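You operate a simulated robot arm through the tools that you are given. There is no shell and no other tool.

You are at the controls of a simulated robot arm. One attempt, no reset.

Task
Zero the batch counter, then count both side handles from the grey tray into the blue tray.
Fine: the black one first; one press of the green key after each.
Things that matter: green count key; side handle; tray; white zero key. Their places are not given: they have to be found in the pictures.

It is judged by the outcome, as a careful person would: the job done as asked, and still so three seconds after it is handed in. It fails if anything else is knocked over, pushed out of place, dropped, spilled or broken.

Robot
A 7-joint arm with a two-finger parallel gripper, fixed in place. Base frame: the origin is at the foot of the arm, x ahead of it, y to its left, z up; the work surface is at about z = 820. Readings come in mm, degrees, newtons and seconds.
Its first joint turns from -166.0 to 166.0 degrees. Payload 3.43 kg.
The TCP is the grasp point between the finger pads, 34 mm short of the fingertips. In the tool frame z runs along the fingers and y along their closing line. The gripper opens to 128 mm. The fingers are 24 mm wide and 12 mm thick; the gripper's body (48 by 130 mm) begins 96 mm behind the TCP.
Orientation is that of the tool frame in the base frame, as [roll, pitch, yaw] about the fixed x, y, z axes, in that order (R = Rz(yaw) Ry(pitch) Rx(roll)). With the fingers straight down and closing along the base's y, the tool's x points along the base's -x, its y along +y and its z along -z.

Tools
- The arm moves only by the tool drive_tool. Its argument "targets" is one flat list of numbers, 7 for each row, row after row: the turn, a rotation vector about the tool's x, y, z in units of 45 degrees (1.0 is 45 degrees), then the shift along the tool's x, y, z in units of 100 mm (1.0 is 100 mm), then the closure, from 0 (fully open) to 1 (shut). In form: [wx, wy, wz, x, y, z, hand, wx, wy, wz, x, y, z, hand, ...]. A call has 1 to 20 rows; each row is the pose to reach, as a shift and turn from the pose commanded when the call began, along the tool's axes at that moment. A call with a number of a shift or a turn outside -1 to 1 is refused whole. A row lasts 0.2 s, in which the tool goes at most 50 mm and 8.6 degrees; a call with a longer step from one row to the next is refused whole, and so is a gripper value outside its range. Where a pose cannot be reached the arm comes as near as it can. A force on the tool above 40 N (or 10 N above the force at the start of the call, whichever is more), or a blocked arm, ends the call early, and 0.2 s more pass. Each finger travels about 153 mm/s and halts on what it meets, pressing with about 42 N; the grip force reading is that of the motor and also rises with nothing between the fingers. The clock runs only during rows and for 0.2 s after the last one: add rows that repeat a pose to give the fingers time. The reply holds the time, the measured pose of the TCP, the force on the tool along the base axes, the opening and the grip force, in the units named above and with some noise, with the torque about the TCP (base axes, N m) and any sound that the robot's microphone picked up, and new pictures: "show" is both (left out), scene, wrist or none.
- Cameras (640 x 400 px; columns grow to the right, rows downward): "scene" is fixed at [221.1, 499, 1404.3]; the picture's right is [-0.30, -0.95, 0.00], its down [-0.73, 0.23, -0.64] and it looks along [0.61, -0.20, -0.77] (base axes); focal length 331 px, centre (320, 200). "wrist" rides on the gripper at [76, -11, -160] in the tool frame; the picture's right is [0.15, 0.99, 0.00], its down [-0.88, 0.13, -0.46] and it looks along [-0.45, 0.07, 0.89] (tool axes); focal length 234 px, centre (320, 200).
- locate(camera, pixels): there is no depth. For up to 12 entries [column, row, z] of the newest picture of that camera ("zoom" is the newest enlarged one), the place [x, y] in the base frame at which the ray of that pixel passes the height z, good to about 2 mm. No time passes.
- close_up(camera, box): a new picture of the part [left, top, right, bottom] of that camera's present view, enlarged. No time passes.
- hand_in(): hands the job in; it is judged then, once.

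Unless the task says otherwise, let go and move clear before handing in.

The tools are called after "Call:" as a command line: name --argument value ..., lists and objects as JSON in quotes. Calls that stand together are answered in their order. drive_tool: Moves the arm, as the interface text tells. Its arguments: {"type":"object","properties":{"targets":{"type":"array","items":{"type":"number"}},"show":{"type":"string","enum":["both","scene","wrist","none"]}},"required":["targets"]} The other tools are called the same way: locate (camera, pixels) gives the place at which the rays of pixels pass given heights; close_up (camera, box) takes an enlarged picture of a part of a camera's view; hand_in () hands the job in.

At the start:

```text
t: 0.0
tool_pos: [494.6, 158.5, 1116.7]
tool_rot: [179.9, 0.1, -180.0]
ft_force: [-0.5, 0.8, 0.4]
wrist_torque: [-0.01, 0.0, 0.01]
finger_gap: 127.9
finger_force: 0.1
```

scene: 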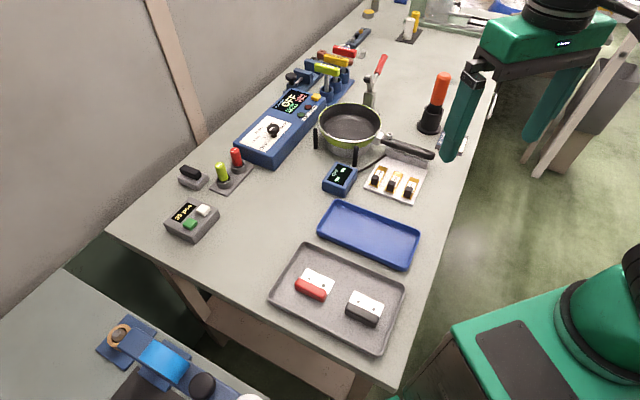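
wrist: 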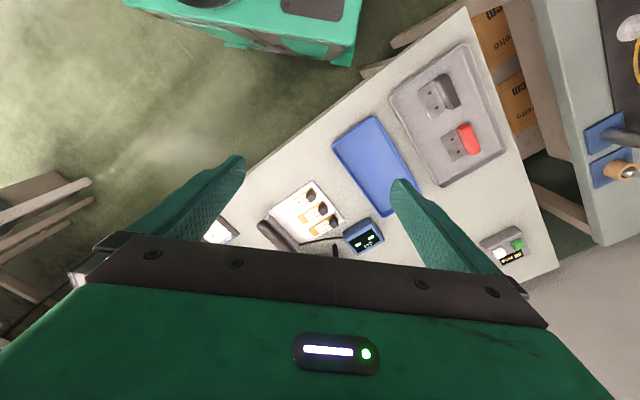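

The scene shows the batch counter at about (192,222) with a white and a green key, the grey tray at (338,300) with a red and a black handle, and the blue tray at (368,235). I'll enlarge these areas first before moving.

Call:
close_up --camera "scene" --box '[150, 150, 260, 250]'

Call:
close_up --camera "scene" --box '[260, 190, 430, 360]'

Call:
locate --camera "scene" --pixels '[[190, 223, 850], [204, 211, 850], [190, 223, 820], [204, 211, 820], [318, 202, 820], [420, 232, 820], [413, 270, 820], [333, 200, 820], [270, 297, 820], [298, 243, 820], [405, 288, 820], [380, 354, 820]]'

```text
4.00 times, centred on (205, 200) of scene
```

zoom: 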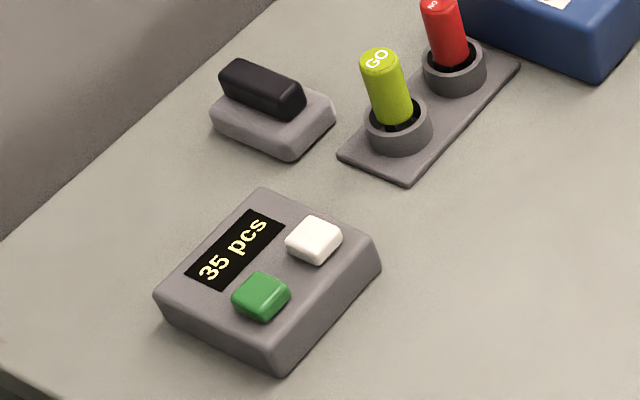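

```text
2.35 times, centred on (345, 275) of scene
```

zoom: 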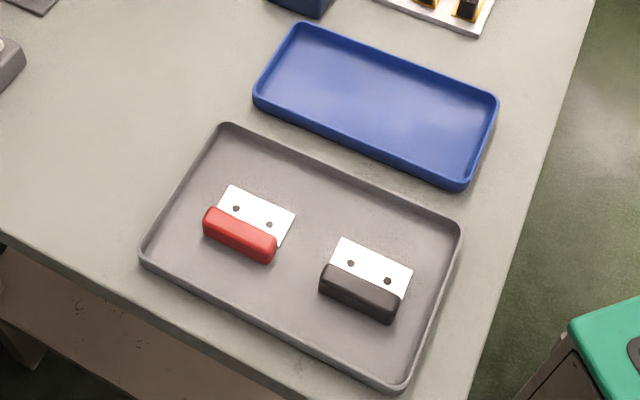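

```text
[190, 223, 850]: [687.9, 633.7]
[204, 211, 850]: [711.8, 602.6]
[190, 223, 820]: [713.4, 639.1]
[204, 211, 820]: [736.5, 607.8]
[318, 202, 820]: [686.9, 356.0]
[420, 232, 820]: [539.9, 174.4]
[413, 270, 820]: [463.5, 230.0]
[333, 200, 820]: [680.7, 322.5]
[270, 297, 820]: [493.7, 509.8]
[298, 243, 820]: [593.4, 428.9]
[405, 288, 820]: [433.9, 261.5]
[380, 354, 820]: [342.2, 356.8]
```

The counter shows "35 pcs" with green key nearer and white key farther; each handle is a bar with a white drilled plate lying in the grey tray. I'll zoom on each handle and on the counter to measure.

Call:
close_up --camera "scene" --box '[285, 255, 395, 335]'

Call:
close_up --camera "wrist" --box '[400, 50, 540, 200]'

Call:
close_up --camera "wrist" --box '[470, 220, 540, 270]'

```text
5.00 times, centred on (340, 295) of scene
```

zoom: 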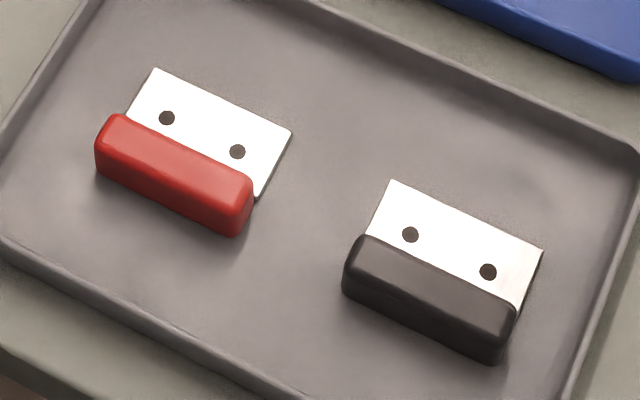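

```text
2.67 times, centred on (470, 125) of wrist
```

zoom: 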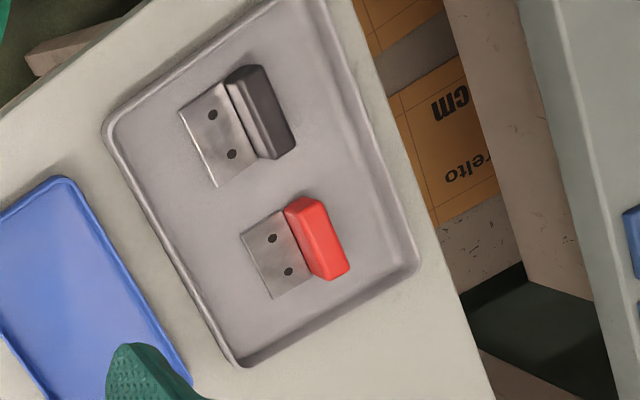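

```text
8.00 times, centred on (505, 245) of wrist
```

zoom: 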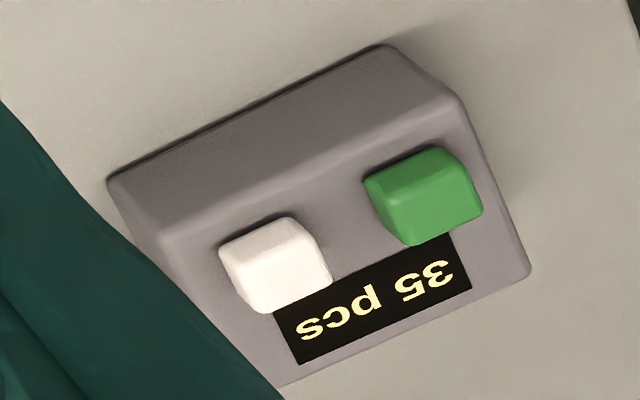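

Both keys and both handles are visible in both cameras, so I can triangulate heights by comparing rays from each camera. I'll locate the same points (green key, white key, tray and handle corners) at several heights.

Call:
locate --camera "scene" --pixels '[[189.5, 222, 850], [189.5, 222, 860], [189.5, 222, 870], [203.5, 209, 850], [203.5, 209, 860], [203.5, 209, 870]]'

Call:
locate --camera "wrist" --pixels '[[518, 244, 850], [518, 244, 860], [518, 244, 870], [500.6, 253.5, 850], [500.6, 253.5, 860], [500.6, 253.5, 870]]'

Call:
locate --camera "scene" --pixels '[[354.2, 291, 825], [384.4, 305, 825], [346, 308.5, 840], [348, 302.5, 850], [379, 317, 850], [376, 322, 850], [307, 268.5, 825], [334.2, 281.5, 825], [299, 278, 850], [326, 290.5, 850], [322.5, 296.5, 850]]'

Call:
locate --camera "wrist" --pixels '[[417.5, 90, 825], [431.5, 119.5, 825], [435, 81, 850], [449, 109, 850], [460.5, 104, 850], [447, 75, 850], [440, 136, 825], [453, 162, 825], [457, 128, 850], [469, 155, 850], [480.5, 151, 850], [467, 124, 850]]'

```text
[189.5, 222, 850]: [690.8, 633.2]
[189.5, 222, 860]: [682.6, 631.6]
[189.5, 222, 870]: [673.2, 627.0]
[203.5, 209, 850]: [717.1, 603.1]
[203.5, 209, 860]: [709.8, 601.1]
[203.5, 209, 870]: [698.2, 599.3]
```

```text
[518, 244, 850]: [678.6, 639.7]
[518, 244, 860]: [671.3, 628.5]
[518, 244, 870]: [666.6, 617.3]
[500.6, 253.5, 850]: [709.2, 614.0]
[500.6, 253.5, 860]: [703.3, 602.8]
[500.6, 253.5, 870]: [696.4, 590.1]
```

```text
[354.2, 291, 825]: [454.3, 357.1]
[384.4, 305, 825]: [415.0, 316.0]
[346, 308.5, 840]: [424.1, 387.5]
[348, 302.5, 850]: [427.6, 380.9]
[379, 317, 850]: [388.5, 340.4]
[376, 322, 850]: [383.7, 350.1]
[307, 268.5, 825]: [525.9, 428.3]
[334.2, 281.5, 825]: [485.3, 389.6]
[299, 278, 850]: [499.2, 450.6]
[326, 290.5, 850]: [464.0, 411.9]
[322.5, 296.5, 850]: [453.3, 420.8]
```

```text
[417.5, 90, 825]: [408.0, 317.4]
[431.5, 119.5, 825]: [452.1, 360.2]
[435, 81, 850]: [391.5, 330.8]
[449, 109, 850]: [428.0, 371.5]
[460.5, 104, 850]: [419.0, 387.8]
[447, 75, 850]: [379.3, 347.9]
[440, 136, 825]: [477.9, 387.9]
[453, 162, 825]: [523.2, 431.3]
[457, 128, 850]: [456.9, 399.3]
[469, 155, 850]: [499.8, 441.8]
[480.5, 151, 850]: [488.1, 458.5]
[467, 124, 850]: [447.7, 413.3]
```

The keys triangulate to about green (684,632) and white (708,602) at z≈858; the bars lie along roughly the 45° direction, tops near z≈848. I'll start toward the counter at safe height, turning the tool about +40° in yaw and closing the fingers.

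Call:
drive_tool --targets '[0, 0, -0.1125, -0.125, 0.125, 0, 0.2, 0, 0, -0.225, -0.25, 0.25, 0, 0.4, 0, 0, -0.3375, -0.375, 0.375, 0, 0.6, 0, 0, -0.45, -0.5, 0.5, 0, 0.8, 0, 0, -0.5625, -0.625, 0.625, 0, 1, 0, 0, -0.675, -0.75, 0.75, 0, 1, 0, 0, -0.7875, -0.875, 0.875, 0, 1, 0, 0, -0.9, -1, 1, 0, 1]' --show "none"

```text
t: 1.8
tool_pos: [581.0, 257.4, 1124.3]
tool_rot: [-179.6, 0.6, -139.4]
ft_force: [0.2, -0.1, 0.4]
wrist_torque: [0.03, -0.03, -0.02]
finger_gap: 0.0
finger_force: 32.9
```

The fingers are closed and the tool has turned to yaw about -139.5. I'll keep moving toward the counter, descending a little.

Call:
drive_tool --targets '[0, 0, 0, -0.2, 0.121, 0.04, 1, 0, 0, 0, -0.4, 0.243, 0.08, 1, 0, 0, 0, -0.6, 0.364, 0.12, 1, 0, 0, 0, -0.8, 0.486, 0.16, 1, 0, 0, 0, -1, 0.607, 0.2, 1]' --show "none"

Call:
drive_tool --targets '[0, 0, 0, -0.2, 0.121, 0.08, 1, 0, 0, 0, -0.4, 0.243, 0.16, 1, 0, 0, 0, -0.6, 0.364, 0.24, 1, 0, 0, 0, -0.8, 0.486, 0.32, 1, 0, 0, 0, -1, 0.607, 0.4, 1, 0, 0, 0, -1, 0.607, 0.4, 1]' --show "both"

```text
t: 3.0
tool_pos: [618.6, 368.7, 1105.3]
tool_rot: [-179.6, 0.5, -139.5]
ft_force: [-0.1, -0.1, 1.2]
wrist_torque: [0.01, 0.03, -0.02]
finger_gap: 0.0
finger_force: 33.3
```

```text
t: 4.4
tool_pos: [653.9, 481.1, 1064.1]
tool_rot: [-179.6, 0.5, -139.4]
ft_force: [-0.2, -0.1, 0.6]
wrist_torque: [0.0, -0.01, 0.0]
finger_gap: 0.0
finger_force: 32.8
```

scene: 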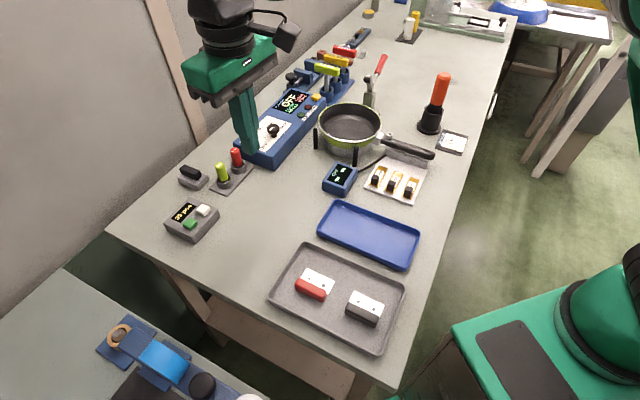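
wrist: 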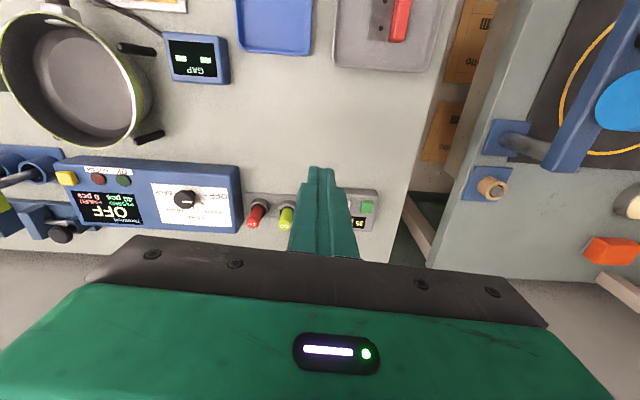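

Measured pose is (654,481,1064); in the wrist picture the counter appears beside the closed fingers at about (365,207). I'll move closer toward the white key while staying high, then check again.

Call:
drive_tool --targets '[0, 0, 0, -0.2, 0.094, 0.1, 1, 0, 0, 0, -0.4, 0.188, 0.2, 1, 0, 0, 0, -0.6, 0.282, 0.3, 1, 0, 0, 0, -0.8, 0.376, 0.4, 1, 0, 0, 0, -0.95, 0.45, 0.5, 1, 0, 0, 0, -0.95, 0.45, 0.5, 1]' --show "both"

Call:
close_up --camera "wrist" --box '[260, 80, 400, 200]'

Call:
close_up --camera "scene" --box '[140, 120, 270, 250]'

```text
t: 5.8
tool_pos: [697.0, 577.4, 1017.0]
tool_rot: [-179.7, 0.5, -139.5]
ft_force: [-0.2, -0.5, 0.6]
wrist_torque: [0.01, -0.01, 0.02]
finger_gap: 0.1
finger_force: 33.1
```

scene: 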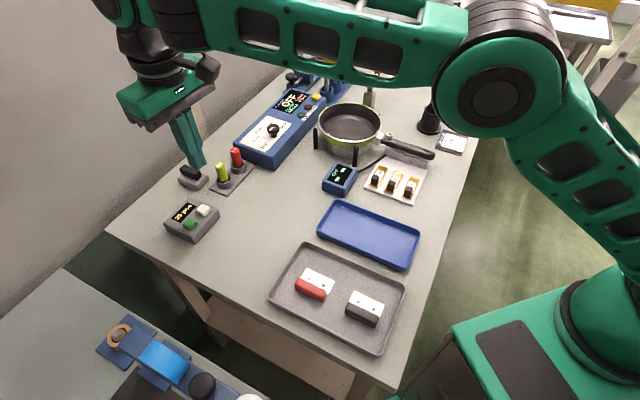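
wrist: 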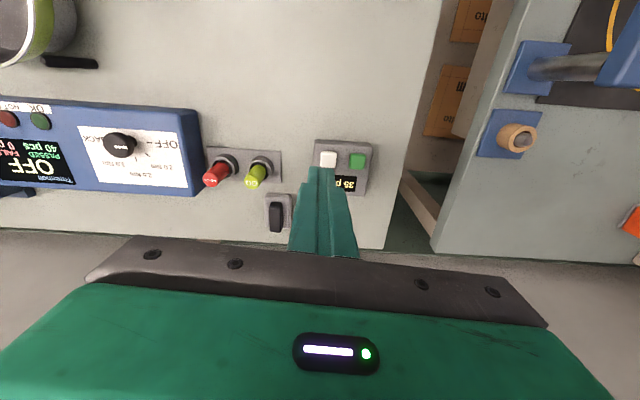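

```text
3.33 times, centred on (330, 140) of wrist
```

zoom: 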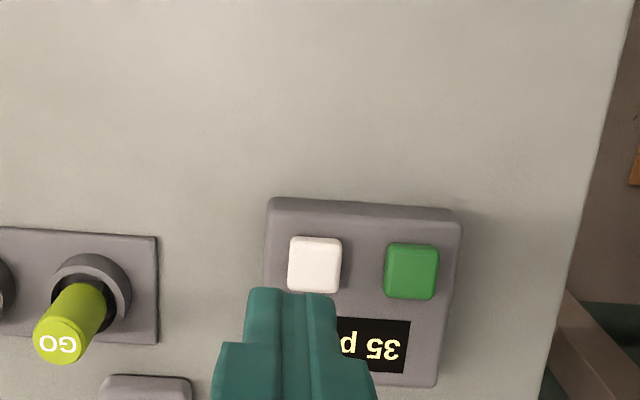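

```text
3.08 times, centred on (205, 185) of scene
```

zoom: 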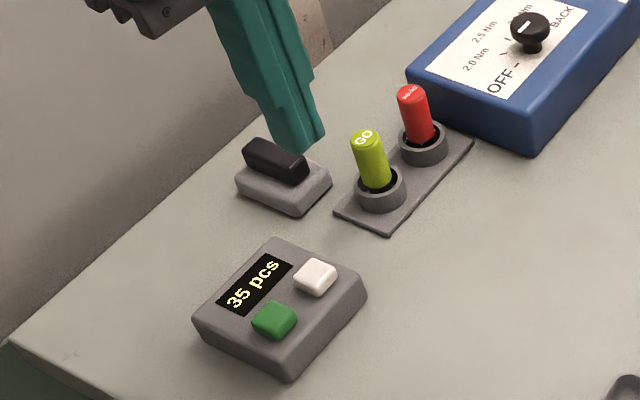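

White key top is now at wrist pixel (328.5,159.5) and green at (357,161.6). I'll get their positions from this closer view.

Call:
locate --camera "wrist" --pixels '[[328.5, 159.5, 850], [328.5, 159.5, 860], [357, 161.6, 850], [357, 161.6, 860], [313, 141, 845], [368, 144, 845]]'

Call:
locate --camera "scene" --pixels '[[203.5, 209, 850], [203.5, 209, 855], [203.5, 209, 860], [190, 223.5, 850], [190, 223.5, 855], [190, 223.5, 860]]'

```text
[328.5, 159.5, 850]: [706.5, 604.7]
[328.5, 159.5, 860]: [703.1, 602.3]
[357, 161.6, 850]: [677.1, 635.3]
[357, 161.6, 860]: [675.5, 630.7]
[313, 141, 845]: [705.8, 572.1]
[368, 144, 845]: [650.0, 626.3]
```

```text
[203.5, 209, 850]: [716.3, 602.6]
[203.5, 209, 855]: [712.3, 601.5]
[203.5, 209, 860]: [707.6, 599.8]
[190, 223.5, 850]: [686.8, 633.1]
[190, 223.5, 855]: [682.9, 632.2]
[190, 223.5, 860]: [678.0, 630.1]
```

The white key is near (706,602) and green near (677.5,631.5), tops at z≈859. I'll move directly over the white key and descend to about 33 mm above it, also turning 4.5° to align with the counter.

Call:
drive_tool --targets '[0, 0, -0.05, -0.115, 0.065, 0.2, 1, 0, 0, -0.1, -0.23, 0.13, 0.4, 1, 0, 0, -0.1, -0.23, 0.13, 0.6, 1, 0, 0, -0.1, -0.23, 0.13, 0.75, 1, 0, 0, -0.1, -0.23, 0.13, 0.9, 1, 0, 0, -0.1, -0.23, 0.13, 0.9, 1]' --show "both"

Call:
close_up --camera "wrist" --box '[270, 100, 390, 200]'

Call:
close_up --camera "scene" --box '[150, 150, 260, 250]'

```text
t: 7.2
tool_pos: [708.0, 601.8, 927.1]
tool_rot: [-179.5, 0.6, -135.1]
ft_force: [0.2, 0.2, -0.7]
wrist_torque: [0.04, 0.0, -0.02]
finger_gap: 0.3
finger_force: 32.9
```

scene: 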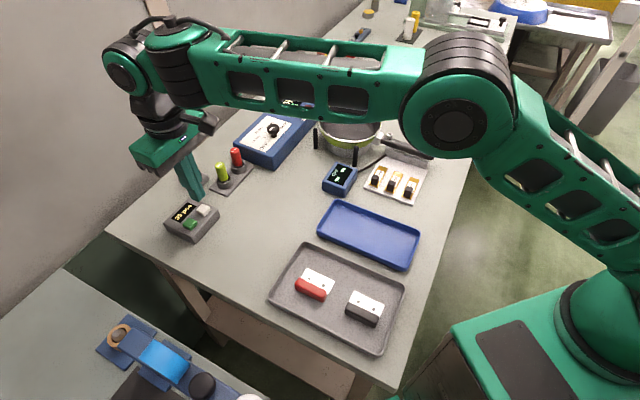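
wrist: 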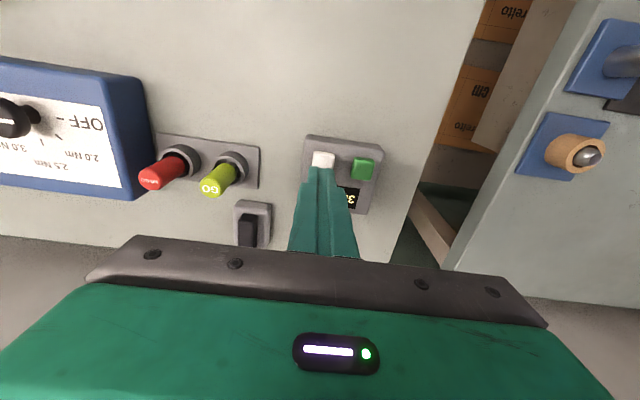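

```text
4.00 times, centred on (330, 150) of wrist
```

zoom: 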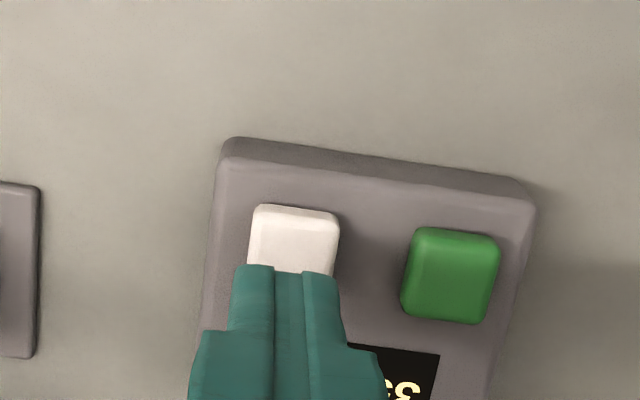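

```text
4.00 times, centred on (205, 200) of scene
```

zoom: 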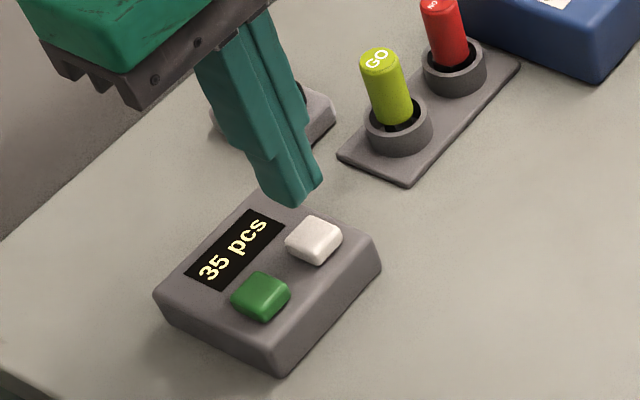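

The fingertips are right over the white key in the wrist view (key centre about (323,161), tip edge at (322,167)). I'll check the key positions once more from this view.

Call:
locate --camera "wrist" --pixels '[[315, 153, 858], [332.5, 154.5, 858], [355.5, 158, 858], [373, 161, 858], [370, 181, 858], [351.5, 178, 858], [363.5, 169, 858]]'

```text
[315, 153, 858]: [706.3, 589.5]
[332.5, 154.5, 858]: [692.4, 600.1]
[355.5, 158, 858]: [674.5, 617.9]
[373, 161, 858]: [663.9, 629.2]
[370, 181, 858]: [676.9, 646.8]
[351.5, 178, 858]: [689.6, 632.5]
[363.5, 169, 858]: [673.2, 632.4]
```

The fingertip is centred within about 2 mm of the white key. I'll descend gently to about 4 mm past expected contact and read the force.

Call:
drive_tool --targets '[0, 0, 0, 0.01, 0.02, 0.1, 1, 0, 0, 0, 0.01, 0.02, 0.2, 1, 0, 0, 0, 0.01, 0.02, 0.27, 1, 0, 0, 0, 0.01, 0.02, 0.3, 1, 0, 0, 0, 0.01, 0.02, 0.32, 1, 0, 0, 0, 0.01, 0.02, 0.34, 1, 0, 0, 0, 0.01, 0.02, 0.36, 1, 0, 0, 0, 0.01, 0.02, 0.36, 1]' --show "both"

Call:
close_up --camera "scene" --box '[150, 150, 260, 250]'

```text
t: 9.0
tool_pos: [705.0, 601.5, 890.5]
tool_rot: [-179.6, 0.6, -135.0]
ft_force: [0.9, 1.3, 7.1]
wrist_torque: [-0.01, 0.02, 0.0]
finger_gap: 0.0
finger_force: 32.8
heard: click
```

scene: 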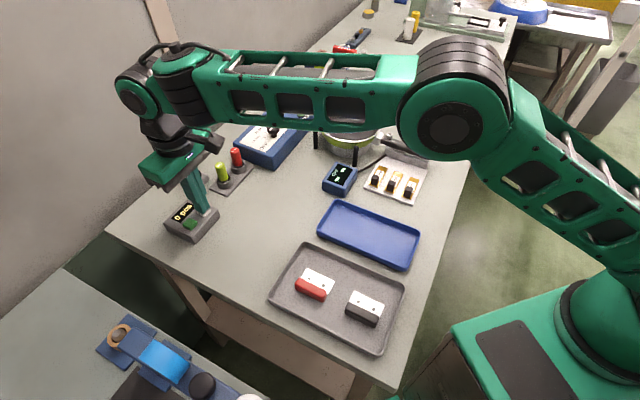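
wrist: 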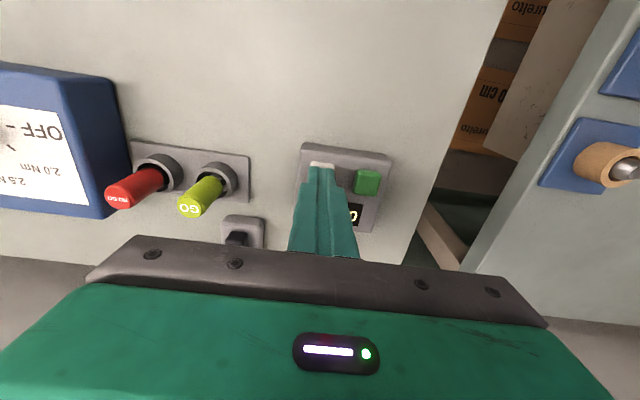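

```text
4.00 times, centred on (205, 200) of scene
```

zoom: 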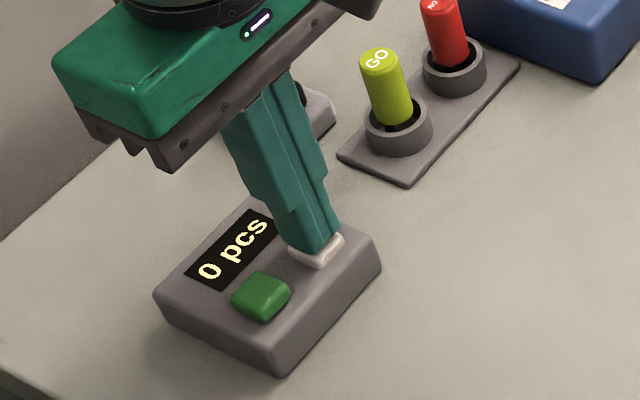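

A click was heard and the counter now reads "0 pcs". I'll lift straight off and head back toward the grey tray, opening the fingers on the way.

Call:
drive_tool --targets '[0, 0, 0, 0, 0, -0.15, 1, 0, 0, 0, 0, 0, -0.4, 1, 0, 0, 0, 0, 0, -0.65, 1, 0, 0, 0, 0.2, 0.02, -0.85, 1, 0, 0, 0, 0.45, 0.05, -1, 0.8, 0, 0, 0, 0.7, 0.08, -1, 0.6, 0, 0, 0, 0.96, 0.104, -1, 0.5]' --show "none"

Call:
drive_tool --targets '[0, 0, 0, 0.25, 0.026, 0, 0.5, 0, 0, 0, 0.5, 0.052, 0, 0.5, 0, 0, 0, 0.75, 0.078, 0, 0.5, 0, 0, 0, 0.96, 0.104, 0, 0.5]' --show "none"

Call:
drive_tool --targets '[0, 0, 0, 0.25, 0.026, 0, 0.5, 0, 0, 0, 0.5, 0.052, 0, 0.5, 0, 0, 0, 0.75, 0.078, 0, 0.5, 0, 0, 0, 0.96, 0.104, 0, 0.5, 0, 0, 0, 0.96, 0.104, 0, 0.5]' --show "both"

```text
t: 10.6
tool_pos: [630.0, 541.6, 988.1]
tool_rot: [-179.5, 0.4, -135.0]
ft_force: [0.6, -0.3, 0.0]
wrist_torque: [-0.03, 0.0, 0.04]
finger_gap: 64.1
finger_force: 0.0
```

```text
t: 11.6
tool_pos: [554.3, 479.0, 987.8]
tool_rot: [-179.5, 0.5, -135.0]
ft_force: [-0.1, 0.6, -0.8]
wrist_torque: [0.01, -0.01, 0.01]
finger_gap: 64.1
finger_force: 0.1
```

```text
t: 12.8
tool_pos: [480.0, 419.7, 987.6]
tool_rot: [-179.4, 0.5, -135.0]
ft_force: [-0.3, 0.5, -0.3]
wrist_torque: [0.03, -0.03, 0.03]
finger_gap: 63.9
finger_force: 0.0
```

scene: 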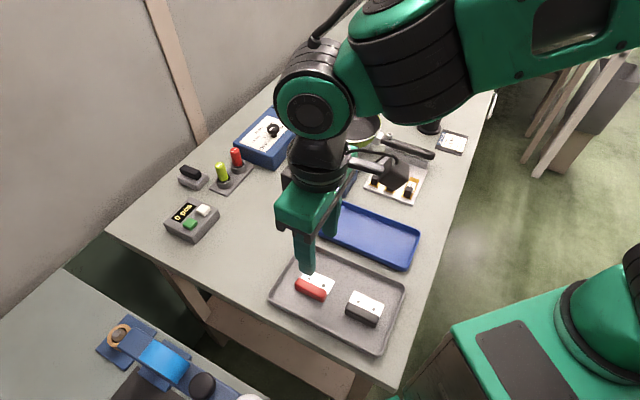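
wrist: 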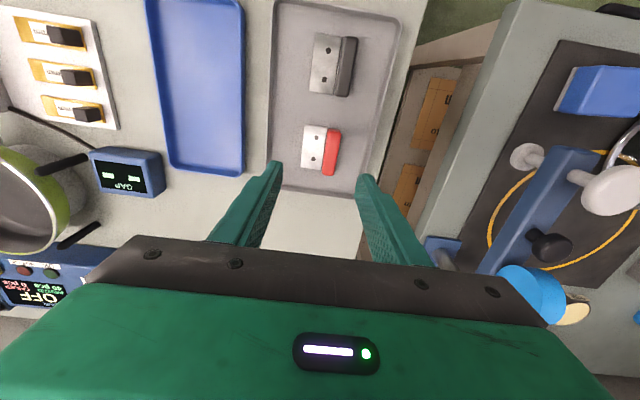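

The counter still shows 0 pcs. The wrist picture shows both handles: black at about (333,65), red at (320,150); I'll zoom and measure.

Call:
close_up --camera "wrist" --box '[255, 0, 415, 200]'

Call:
close_up --camera "wrist" --box '[285, 20, 375, 110]'

```text
2.00 times, centred on (335, 100) of wrist
```

zoom: 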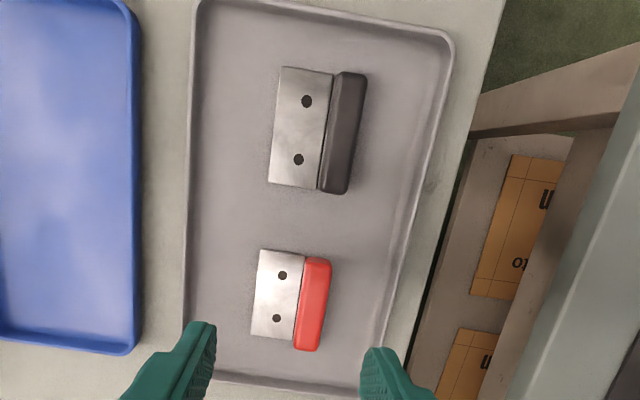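

```text
4.44 times, centred on (330, 65) of wrist
```

zoom: 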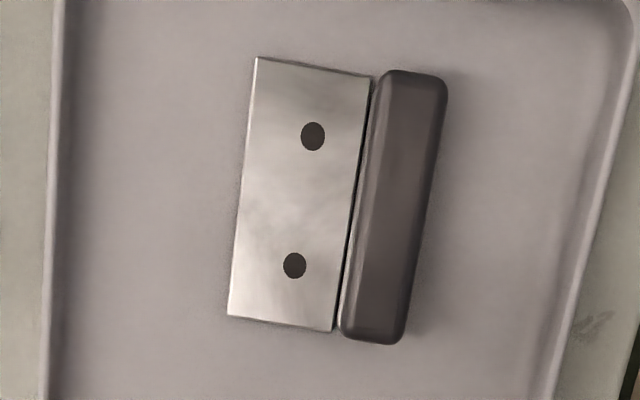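

Using the zoom, I'll locate the black bar's ends and sides at two candidate heights, plus the plate corners near the tray floor.

Call:
locate --camera "zoom" --pixels '[[390, 72, 846], [446, 85, 846], [343, 335, 846], [403, 335, 846], [257, 57, 826], [370, 74, 826], [229, 314, 826], [333, 331, 826], [395, 205, 846], [395, 205, 836]]'

Call:
locate --camera "wrist" --pixels '[[306, 126, 826], [328, 129, 826], [300.5, 168.5, 826], [321.5, 171, 826], [329, 128.5, 846], [340, 131, 846], [322, 173, 846], [334, 174.5, 846]]'

Call:
close_up --camera "scene" --box '[335, 280, 395, 330]'

```text
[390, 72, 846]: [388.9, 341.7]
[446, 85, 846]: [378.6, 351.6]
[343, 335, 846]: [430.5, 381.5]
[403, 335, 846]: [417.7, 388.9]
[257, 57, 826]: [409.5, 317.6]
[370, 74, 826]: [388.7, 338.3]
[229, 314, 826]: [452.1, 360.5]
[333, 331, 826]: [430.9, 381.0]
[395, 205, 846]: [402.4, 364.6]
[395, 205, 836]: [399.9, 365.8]
```

```text
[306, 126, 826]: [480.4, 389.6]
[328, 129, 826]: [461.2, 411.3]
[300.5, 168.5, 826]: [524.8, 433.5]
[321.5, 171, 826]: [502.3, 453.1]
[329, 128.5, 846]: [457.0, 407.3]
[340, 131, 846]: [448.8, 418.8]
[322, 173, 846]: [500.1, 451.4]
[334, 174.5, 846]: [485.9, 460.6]
```

```text
8.00 times, centred on (365, 305) of scene
```

zoom: 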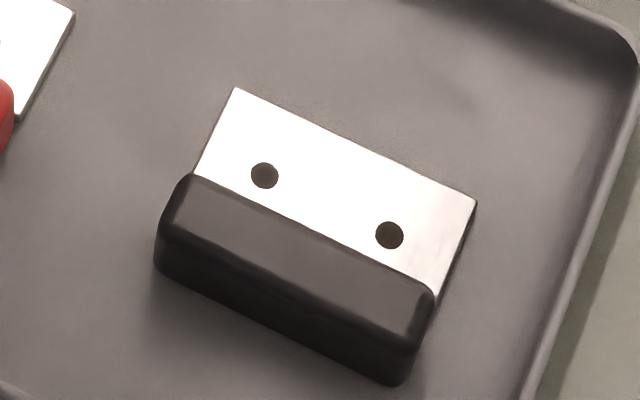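

The black bar is about 57×16 mm with its centre near (403,365). I'll cross-check the height with the scene zoom.

Call:
locate --camera "zoom" --pixels '[[300, 256, 836], [300, 256, 842], [300, 256, 848], [275, 325, 824], [190, 178, 844], [432, 292, 844], [405, 345, 844], [163, 228, 844], [237, 88, 826], [476, 203, 826]]'

```text
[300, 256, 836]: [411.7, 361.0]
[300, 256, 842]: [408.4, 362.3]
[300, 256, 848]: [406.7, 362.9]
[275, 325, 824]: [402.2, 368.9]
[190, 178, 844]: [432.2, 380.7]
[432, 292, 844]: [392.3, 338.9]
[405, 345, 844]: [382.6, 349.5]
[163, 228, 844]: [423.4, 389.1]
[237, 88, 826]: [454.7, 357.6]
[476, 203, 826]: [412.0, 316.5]
```

The bar centre is about (405,364) with the top at z≈846. Before grasping, I'll measure the blue tray's edges in the current wrist and scene pictures to choose the placement spots.

Call:
close_up --camera "scene" --box '[305, 190, 430, 280]'

Call:
locate --camera "wrist" --pixels '[[165, 168, 835], [243, 174, 835], [242, 20, 835], [150, 20, 835], [172, 162, 824], [238, 168, 824], [236, 20, 824], [158, 20, 824]]'

```text
4.44 times, centred on (368, 235) of scene
```

zoom: 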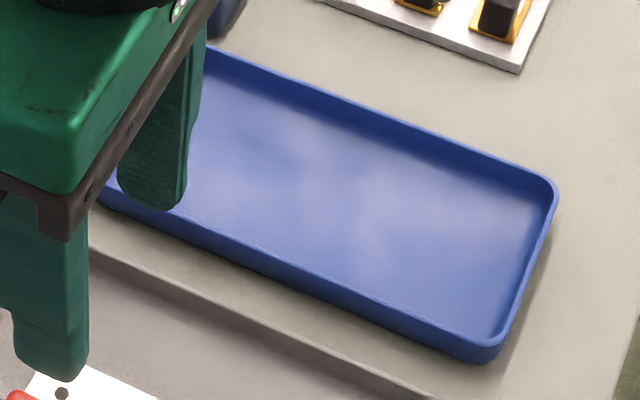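

```text
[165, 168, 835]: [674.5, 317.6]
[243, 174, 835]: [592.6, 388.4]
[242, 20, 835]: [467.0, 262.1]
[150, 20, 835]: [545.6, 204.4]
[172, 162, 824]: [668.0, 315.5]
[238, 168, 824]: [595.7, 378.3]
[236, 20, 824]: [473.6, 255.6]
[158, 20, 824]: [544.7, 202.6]
```

I'll locate the right-hand corners of the blue tray and its floor edge from this zoom.

Call:
locate --camera "zoom" --pixels '[[552, 180, 838], [500, 345, 838], [492, 360, 820], [535, 205, 826], [485, 335, 826], [300, 270, 838], [380, 112, 838], [300, 290, 820], [375, 130, 825], [300, 262, 825]]'

```text
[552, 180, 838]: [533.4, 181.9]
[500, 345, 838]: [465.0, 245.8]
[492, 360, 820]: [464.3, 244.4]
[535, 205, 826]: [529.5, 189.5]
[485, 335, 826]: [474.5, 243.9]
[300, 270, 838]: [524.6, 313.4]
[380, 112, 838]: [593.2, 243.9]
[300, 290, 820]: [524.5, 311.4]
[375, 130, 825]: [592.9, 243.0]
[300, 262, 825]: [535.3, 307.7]
```

Blue tray interior spans roughly 176 mm along the 45° direction and about 84 mm across, centre near u=602; both handles fit end to end. I'll now move above the black bar at about (407,366), opening set to 40 mm, at z≈930.

Call:
drive_tool --targets '[0, 0, 0, 0.22, 0.034, 0.1, 0.55, 0, 0, 0, 0.45, 0.068, 0.2, 0.6, 0, 0, 0, 0.67, 0.1, 0.35, 0.65, 0, 0, 0, 0.894, 0.135, 0.5, 0.6875, 0, 0, 0, 0.894, 0.135, 0.57, 0.6875, 0, 0, 0, 0.894, 0.135, 0.57, 0.6875]' --show "both"

Call:
close_up --camera "wrist" --box '[240, 80, 400, 220]'

Call:
close_up --camera "scene" --box '[310, 240, 420, 350]'

```text
t: 14.2
tool_pos: [407.1, 365.6, 927.9]
tool_rot: [-179.5, 0.5, -135.0]
ft_force: [-0.3, -0.2, 0.5]
wrist_torque: [-0.02, 0.02, -0.01]
finger_gap: 39.9
finger_force: 0.0
```

scene: 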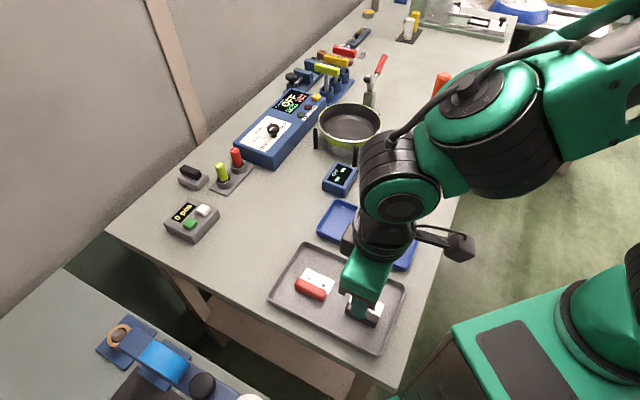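
wrist: 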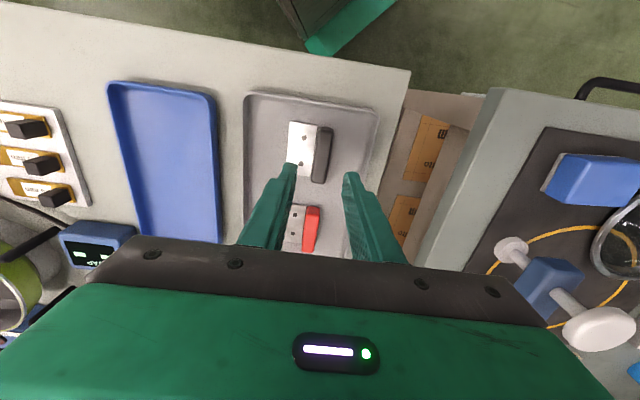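

```text
2.86 times, centred on (320, 150) of wrist
```

zoom: 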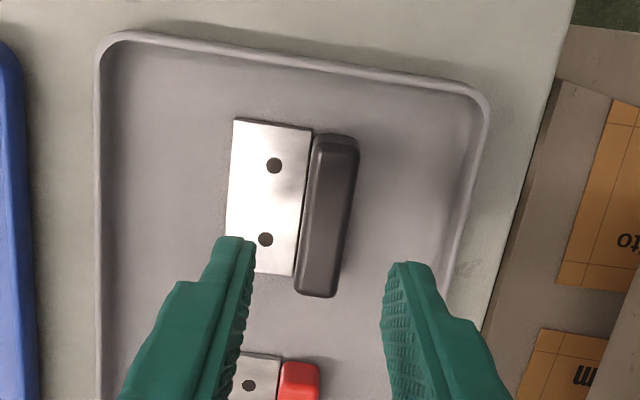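

```text
3.64 times, centred on (365, 295) of scene
```

zoom: 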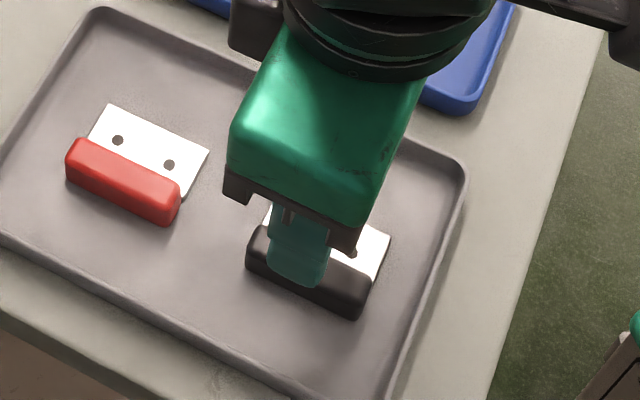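

The arm reached (407,366,928) fine. I'll re-measure the black bar from this closer view to centre the grip.

Call:
locate --camera "wrist" --pixels '[[320, 157, 836], [319.5, 157, 846]]'

Call:
close_up --camera "wrist" --box '[280, 110, 360, 190]'

```text
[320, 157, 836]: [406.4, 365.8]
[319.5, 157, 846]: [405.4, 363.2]
```

```text
5.00 times, centred on (320, 150) of wrist
```

zoom: 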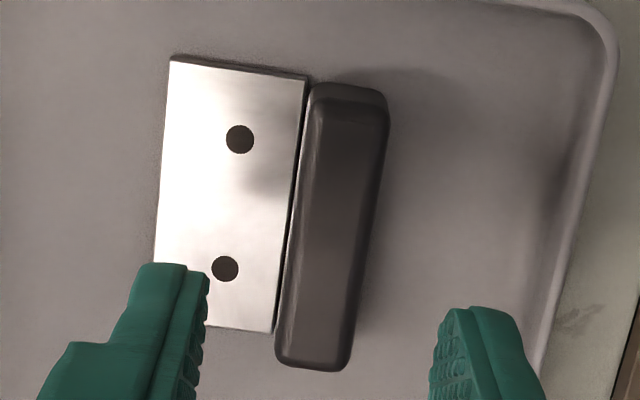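

I'll locate the bar's corners in this zoom at the top-face height.

Call:
locate --camera "zoom" --pixels '[[316, 100, 846], [387, 108, 846], [279, 355, 846], [351, 362, 846], [333, 235, 846], [297, 235, 846], [370, 235, 846], [160, 200, 826], [172, 60, 826], [306, 80, 826], [272, 332, 826]]'

```text
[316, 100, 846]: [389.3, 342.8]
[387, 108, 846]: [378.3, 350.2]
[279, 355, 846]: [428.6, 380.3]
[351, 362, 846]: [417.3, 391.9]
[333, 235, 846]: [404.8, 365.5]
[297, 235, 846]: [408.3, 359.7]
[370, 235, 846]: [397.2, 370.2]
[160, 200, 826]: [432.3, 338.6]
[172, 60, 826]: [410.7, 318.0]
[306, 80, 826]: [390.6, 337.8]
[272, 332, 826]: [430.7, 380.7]
```

Bar centre refined to about (403.8,366.2). I'll centre the tool across the bar and descend to TCP z≈866 (fingertips about z 832, above the plate), slowing at the end.

Call:
drive_tool --targets '[0, 0, 0, 0, 0.023, 0.15, 0.6875, 0, 0, 0, 0, 0.023, 0.3, 0.6875, 0, 0, 0, 0, 0.023, 0.42, 0.6875, 0, 0, 0, 0, 0.023, 0.5, 0.6875, 0, 0, 0, 0, 0.023, 0.56, 0.6875, 0, 0, 0, 0, 0.023, 0.6, 0.6875, 0, 0, 0, 0, 0.023, 0.62, 0.6875, 0, 0, 0, 0, 0.023, 0.62, 0.6875]' --show "both"

Call:
close_up --camera "wrist" --box '[240, 80, 400, 220]'

Call:
close_up --camera "scene" --box '[310, 260, 410, 350]'

```text
t: 16.0
tool_pos: [407.2, 368.3, 867.6]
tool_rot: [-179.5, 0.5, -135.0]
ft_force: [-0.7, -1.1, -0.2]
wrist_torque: [-0.01, 0.03, 0.03]
finger_gap: 39.8
finger_force: 0.0
```

scene: 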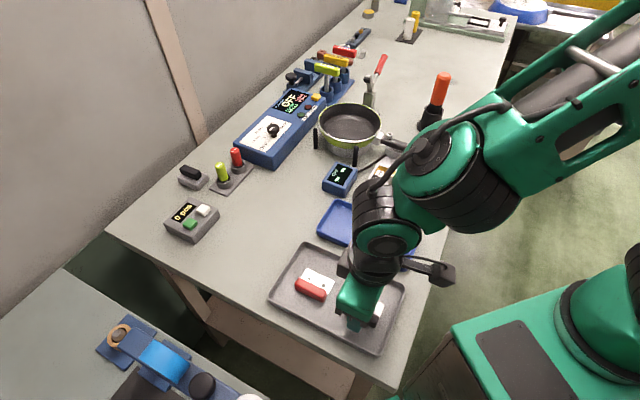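
wrist: 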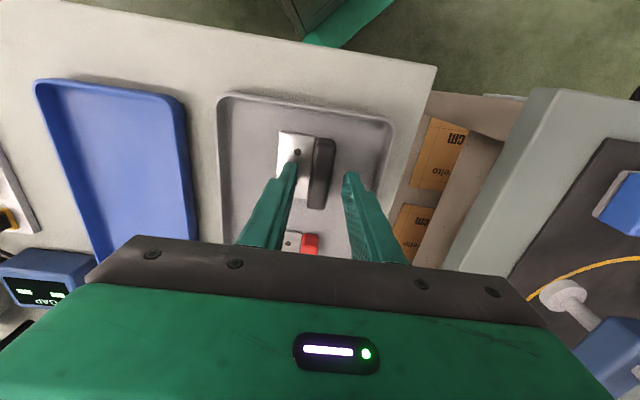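

```text
2.86 times, centred on (320, 150) of wrist
```

zoom: 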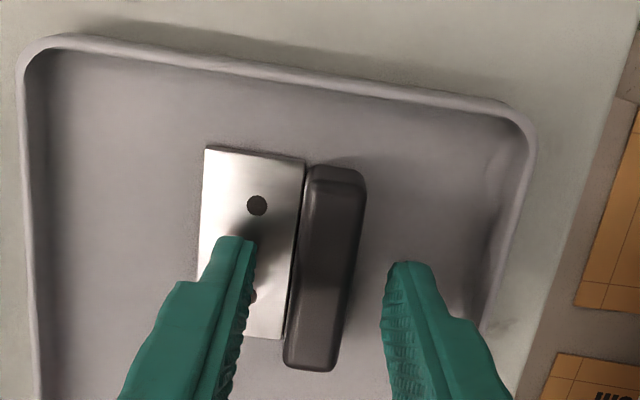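

```text
4.44 times, centred on (360, 305) of scene
```

zoom: 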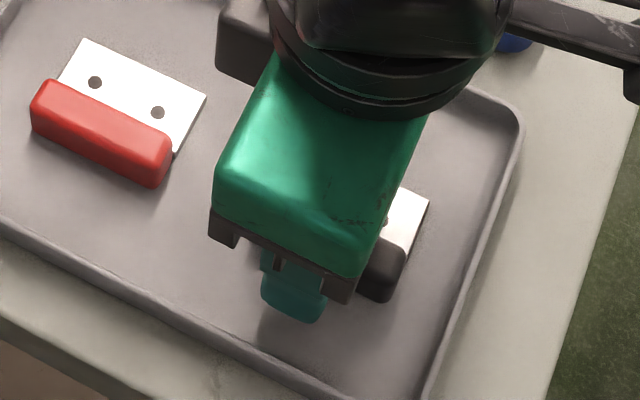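

The fingers straddle the black bar cleanly with no contact force. I'll lower 2.5 mm more and close on it gradually.

Call:
drive_tool --targets '[0, 0, 0, 0, 0, 0.02, 0.6875, 0, 0, 0, 0, 0, 0.025, 0.75, 0, 0, 0, 0, 0, 0.025, 0.81, 0, 0, 0, 0, 0, 0.025, 0.86, 0, 0, 0, 0, 0, 0.025, 0.9, 0, 0, 0, 0, 0, 0.025, 1, 0, 0, 0, 0, 0, 0.025, 1, 0, 0, 0, 0, 0, 0.025, 1]' --show "both"

Call:
close_up --camera "wrist" --box '[240, 80, 400, 220]'

```text
t: 17.8
tool_pos: [407.4, 368.6, 863.9]
tool_rot: [-179.4, 0.5, -135.0]
ft_force: [0.1, 0.0, 1.1]
wrist_torque: [0.01, 0.04, -0.02]
finger_gap: 16.6
finger_force: 42.3
```

scene: 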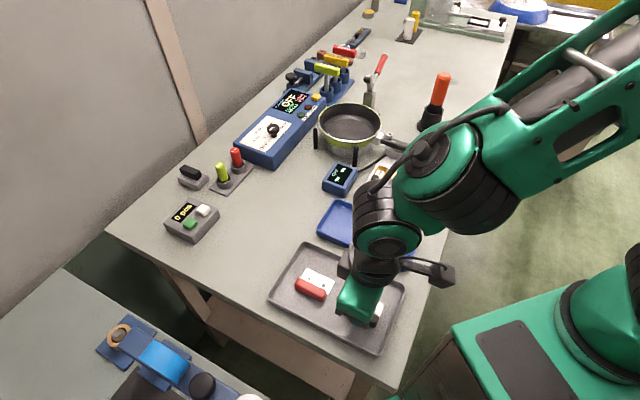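
wrist: 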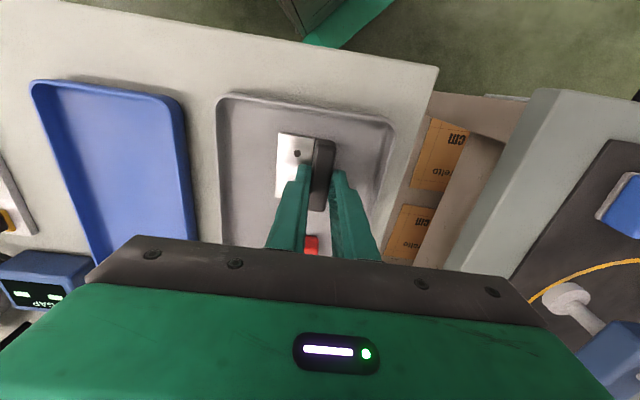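

```text
2.86 times, centred on (320, 150) of wrist
```

zoom: 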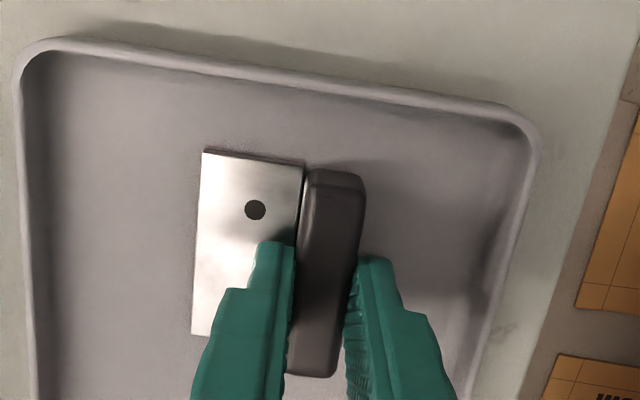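

The grip holds: gap 16.6 mm at 42 N on the black bar. I'll lift slowly and check that the handle comes up level.

Call:
drive_tool --targets '[0, 0, 0, 0, 0, -0.05, 1, 0, 0, 0, 0, 0, -0.12, 1, 0, 0, 0, 0, 0, -0.22, 1, 0, 0, 0, 0, 0, -0.35, 1, 0, 0, 0, 0, 0, -0.5, 1, 0, 0, 0, 0, 0, -0.65, 1, 0, 0, 0, 0, 0, -0.65, 1]' --show "both"

Call:
close_up --camera "wrist" --box '[240, 80, 400, 220]'

Call:
close_up --camera "scene" --box '[300, 180, 430, 350]'

```text
t: 19.4
tool_pos: [406.3, 367.6, 931.3]
tool_rot: [-179.5, 0.5, -135.1]
ft_force: [0.0, 1.1, -0.7]
wrist_torque: [-0.03, 0.03, -0.01]
finger_gap: 16.5
finger_force: 41.7
```

scene: 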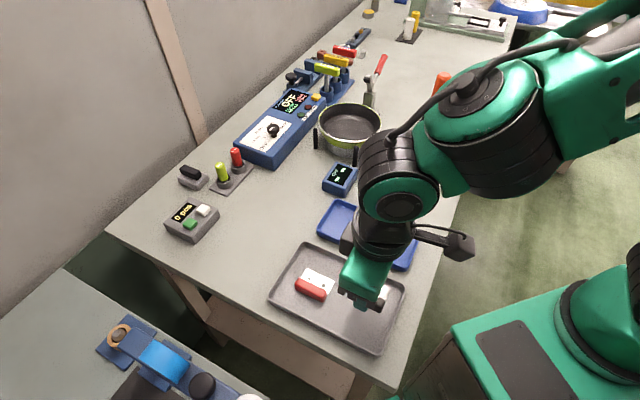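
wrist: 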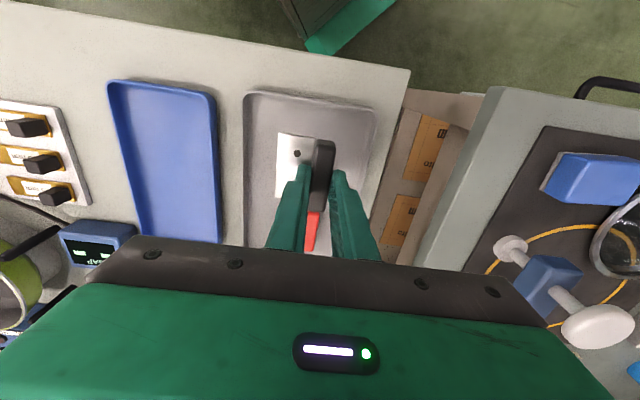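

```text
2.86 times, centred on (320, 150) of wrist
```

zoom: 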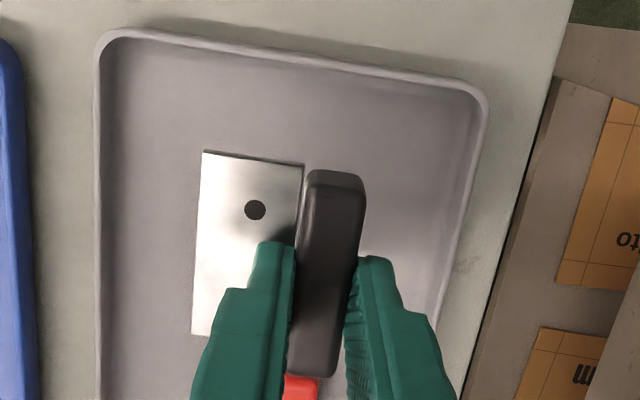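

```text
2.35 times, centred on (365, 265) of scene
```

zoom: 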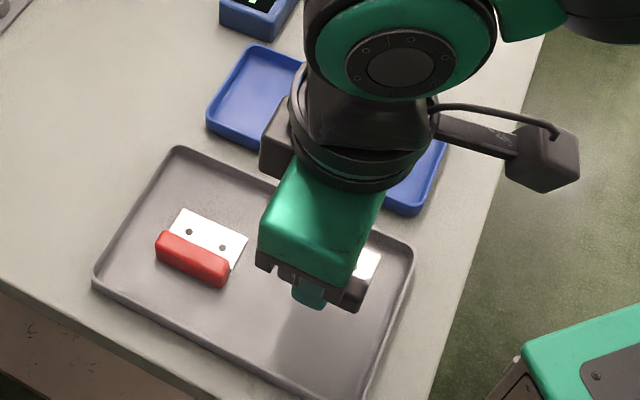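

The black handle came up level (plate unchanged in the wrist view at (285,165)). I'll carry it across to above the blue tray in two smooth moves.

Call:
drive_tool --targets '[0, 0, 0, -0.02, -0.12, 0, 1, 0, 0, 0, -0.04, -0.28, 0, 1, 0, 0, 0, -0.06, -0.45, 0, 1, 0, 0, 0, -0.07, -0.62, 0, 1, 0, 0, 0, -0.084, -0.74, 0, 1, 0, 0, 0, -0.084, -0.8, 0, 1]' --show "none"

Call:
drive_tool --targets '[0, 0, 0, -0.02, -0.12, 0, 1, 0, 0, 0, -0.04, -0.28, 0, 1, 0, 0, 0, -0.06, -0.45, 0, 1, 0, 0, 0, -0.07, -0.62, 0, 1, 0, 0, 0, -0.084, -0.74, 0, 1, 0, 0, 0, -0.084, -0.806, 0, 1, 0, 0, 0, -0.084, -0.806, 0, 1]' --show "both"

Call:
close_up --camera "wrist" --box '[220, 60, 420, 220]'

Call:
close_up --camera "scene" --box '[300, 150, 440, 290]'

```text
t: 20.8
tool_pos: [468.4, 317.6, 929.9]
tool_rot: [-179.5, 0.5, -135.0]
ft_force: [0.6, -0.8, -0.4]
wrist_torque: [-0.04, -0.01, 0.0]
finger_gap: 16.4
finger_force: 42.1
```

```text
t: 22.4
tool_pos: [530.4, 266.5, 931.5]
tool_rot: [-179.6, 0.5, -135.0]
ft_force: [0.3, -0.1, -0.8]
wrist_torque: [-0.01, -0.02, 0.01]
finger_gap: 16.5
finger_force: 42.3
```

scene: 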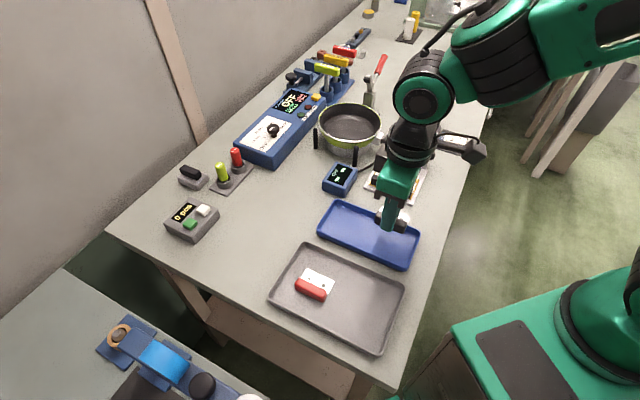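
wrist: 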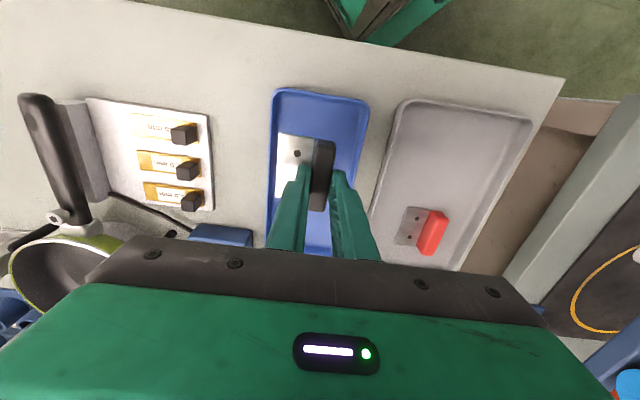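

```text
2.50 times, centred on (320, 140) of wrist
```

zoom: 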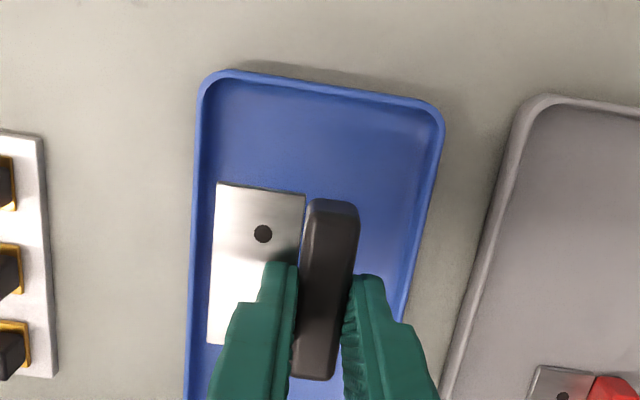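

```text
2.86 times, centred on (370, 220) of scene
```

zoom: 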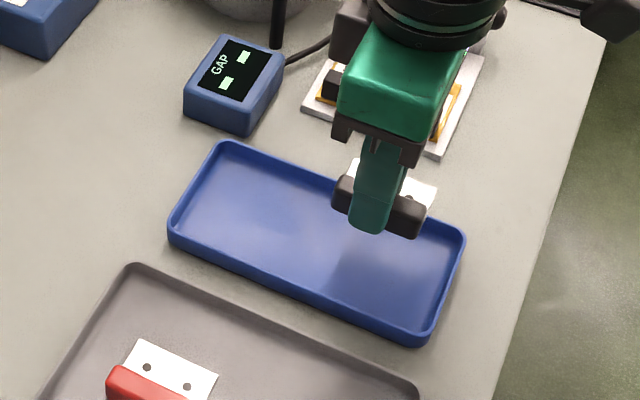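

The handle hangs over the blue tray. I'll re-measure the tray's inner edges from this closer view to fix the set-down spot.

Call:
locate --camera "wrist" --pixels '[[272, 130, 838], [274.5, 130, 824], [365, 130, 838], [361, 130, 824], [285, 90, 838], [355, 99, 838], [286, 97, 824], [352, 105, 824], [268, 200, 838], [357, 170, 838]]'

Call:
close_up --camera "wrist" --box '[260, 75, 380, 175]'

```text
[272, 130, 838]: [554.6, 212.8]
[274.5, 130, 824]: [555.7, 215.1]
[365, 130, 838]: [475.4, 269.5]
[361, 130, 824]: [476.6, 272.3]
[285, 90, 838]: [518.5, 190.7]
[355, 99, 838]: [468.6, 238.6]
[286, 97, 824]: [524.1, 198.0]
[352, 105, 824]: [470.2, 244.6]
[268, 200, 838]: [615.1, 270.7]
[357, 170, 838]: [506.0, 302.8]
```

```text
4.00 times, centred on (320, 125) of wrist
```

zoom: 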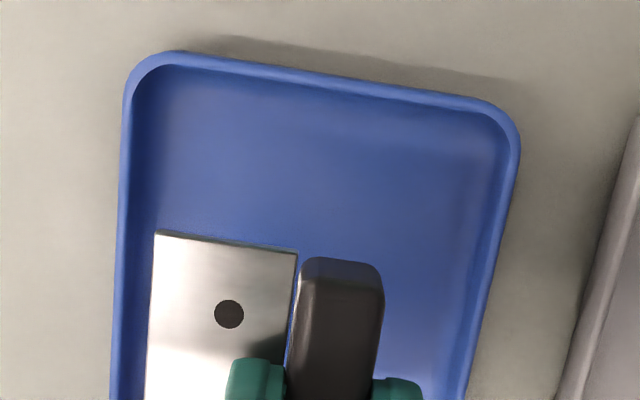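

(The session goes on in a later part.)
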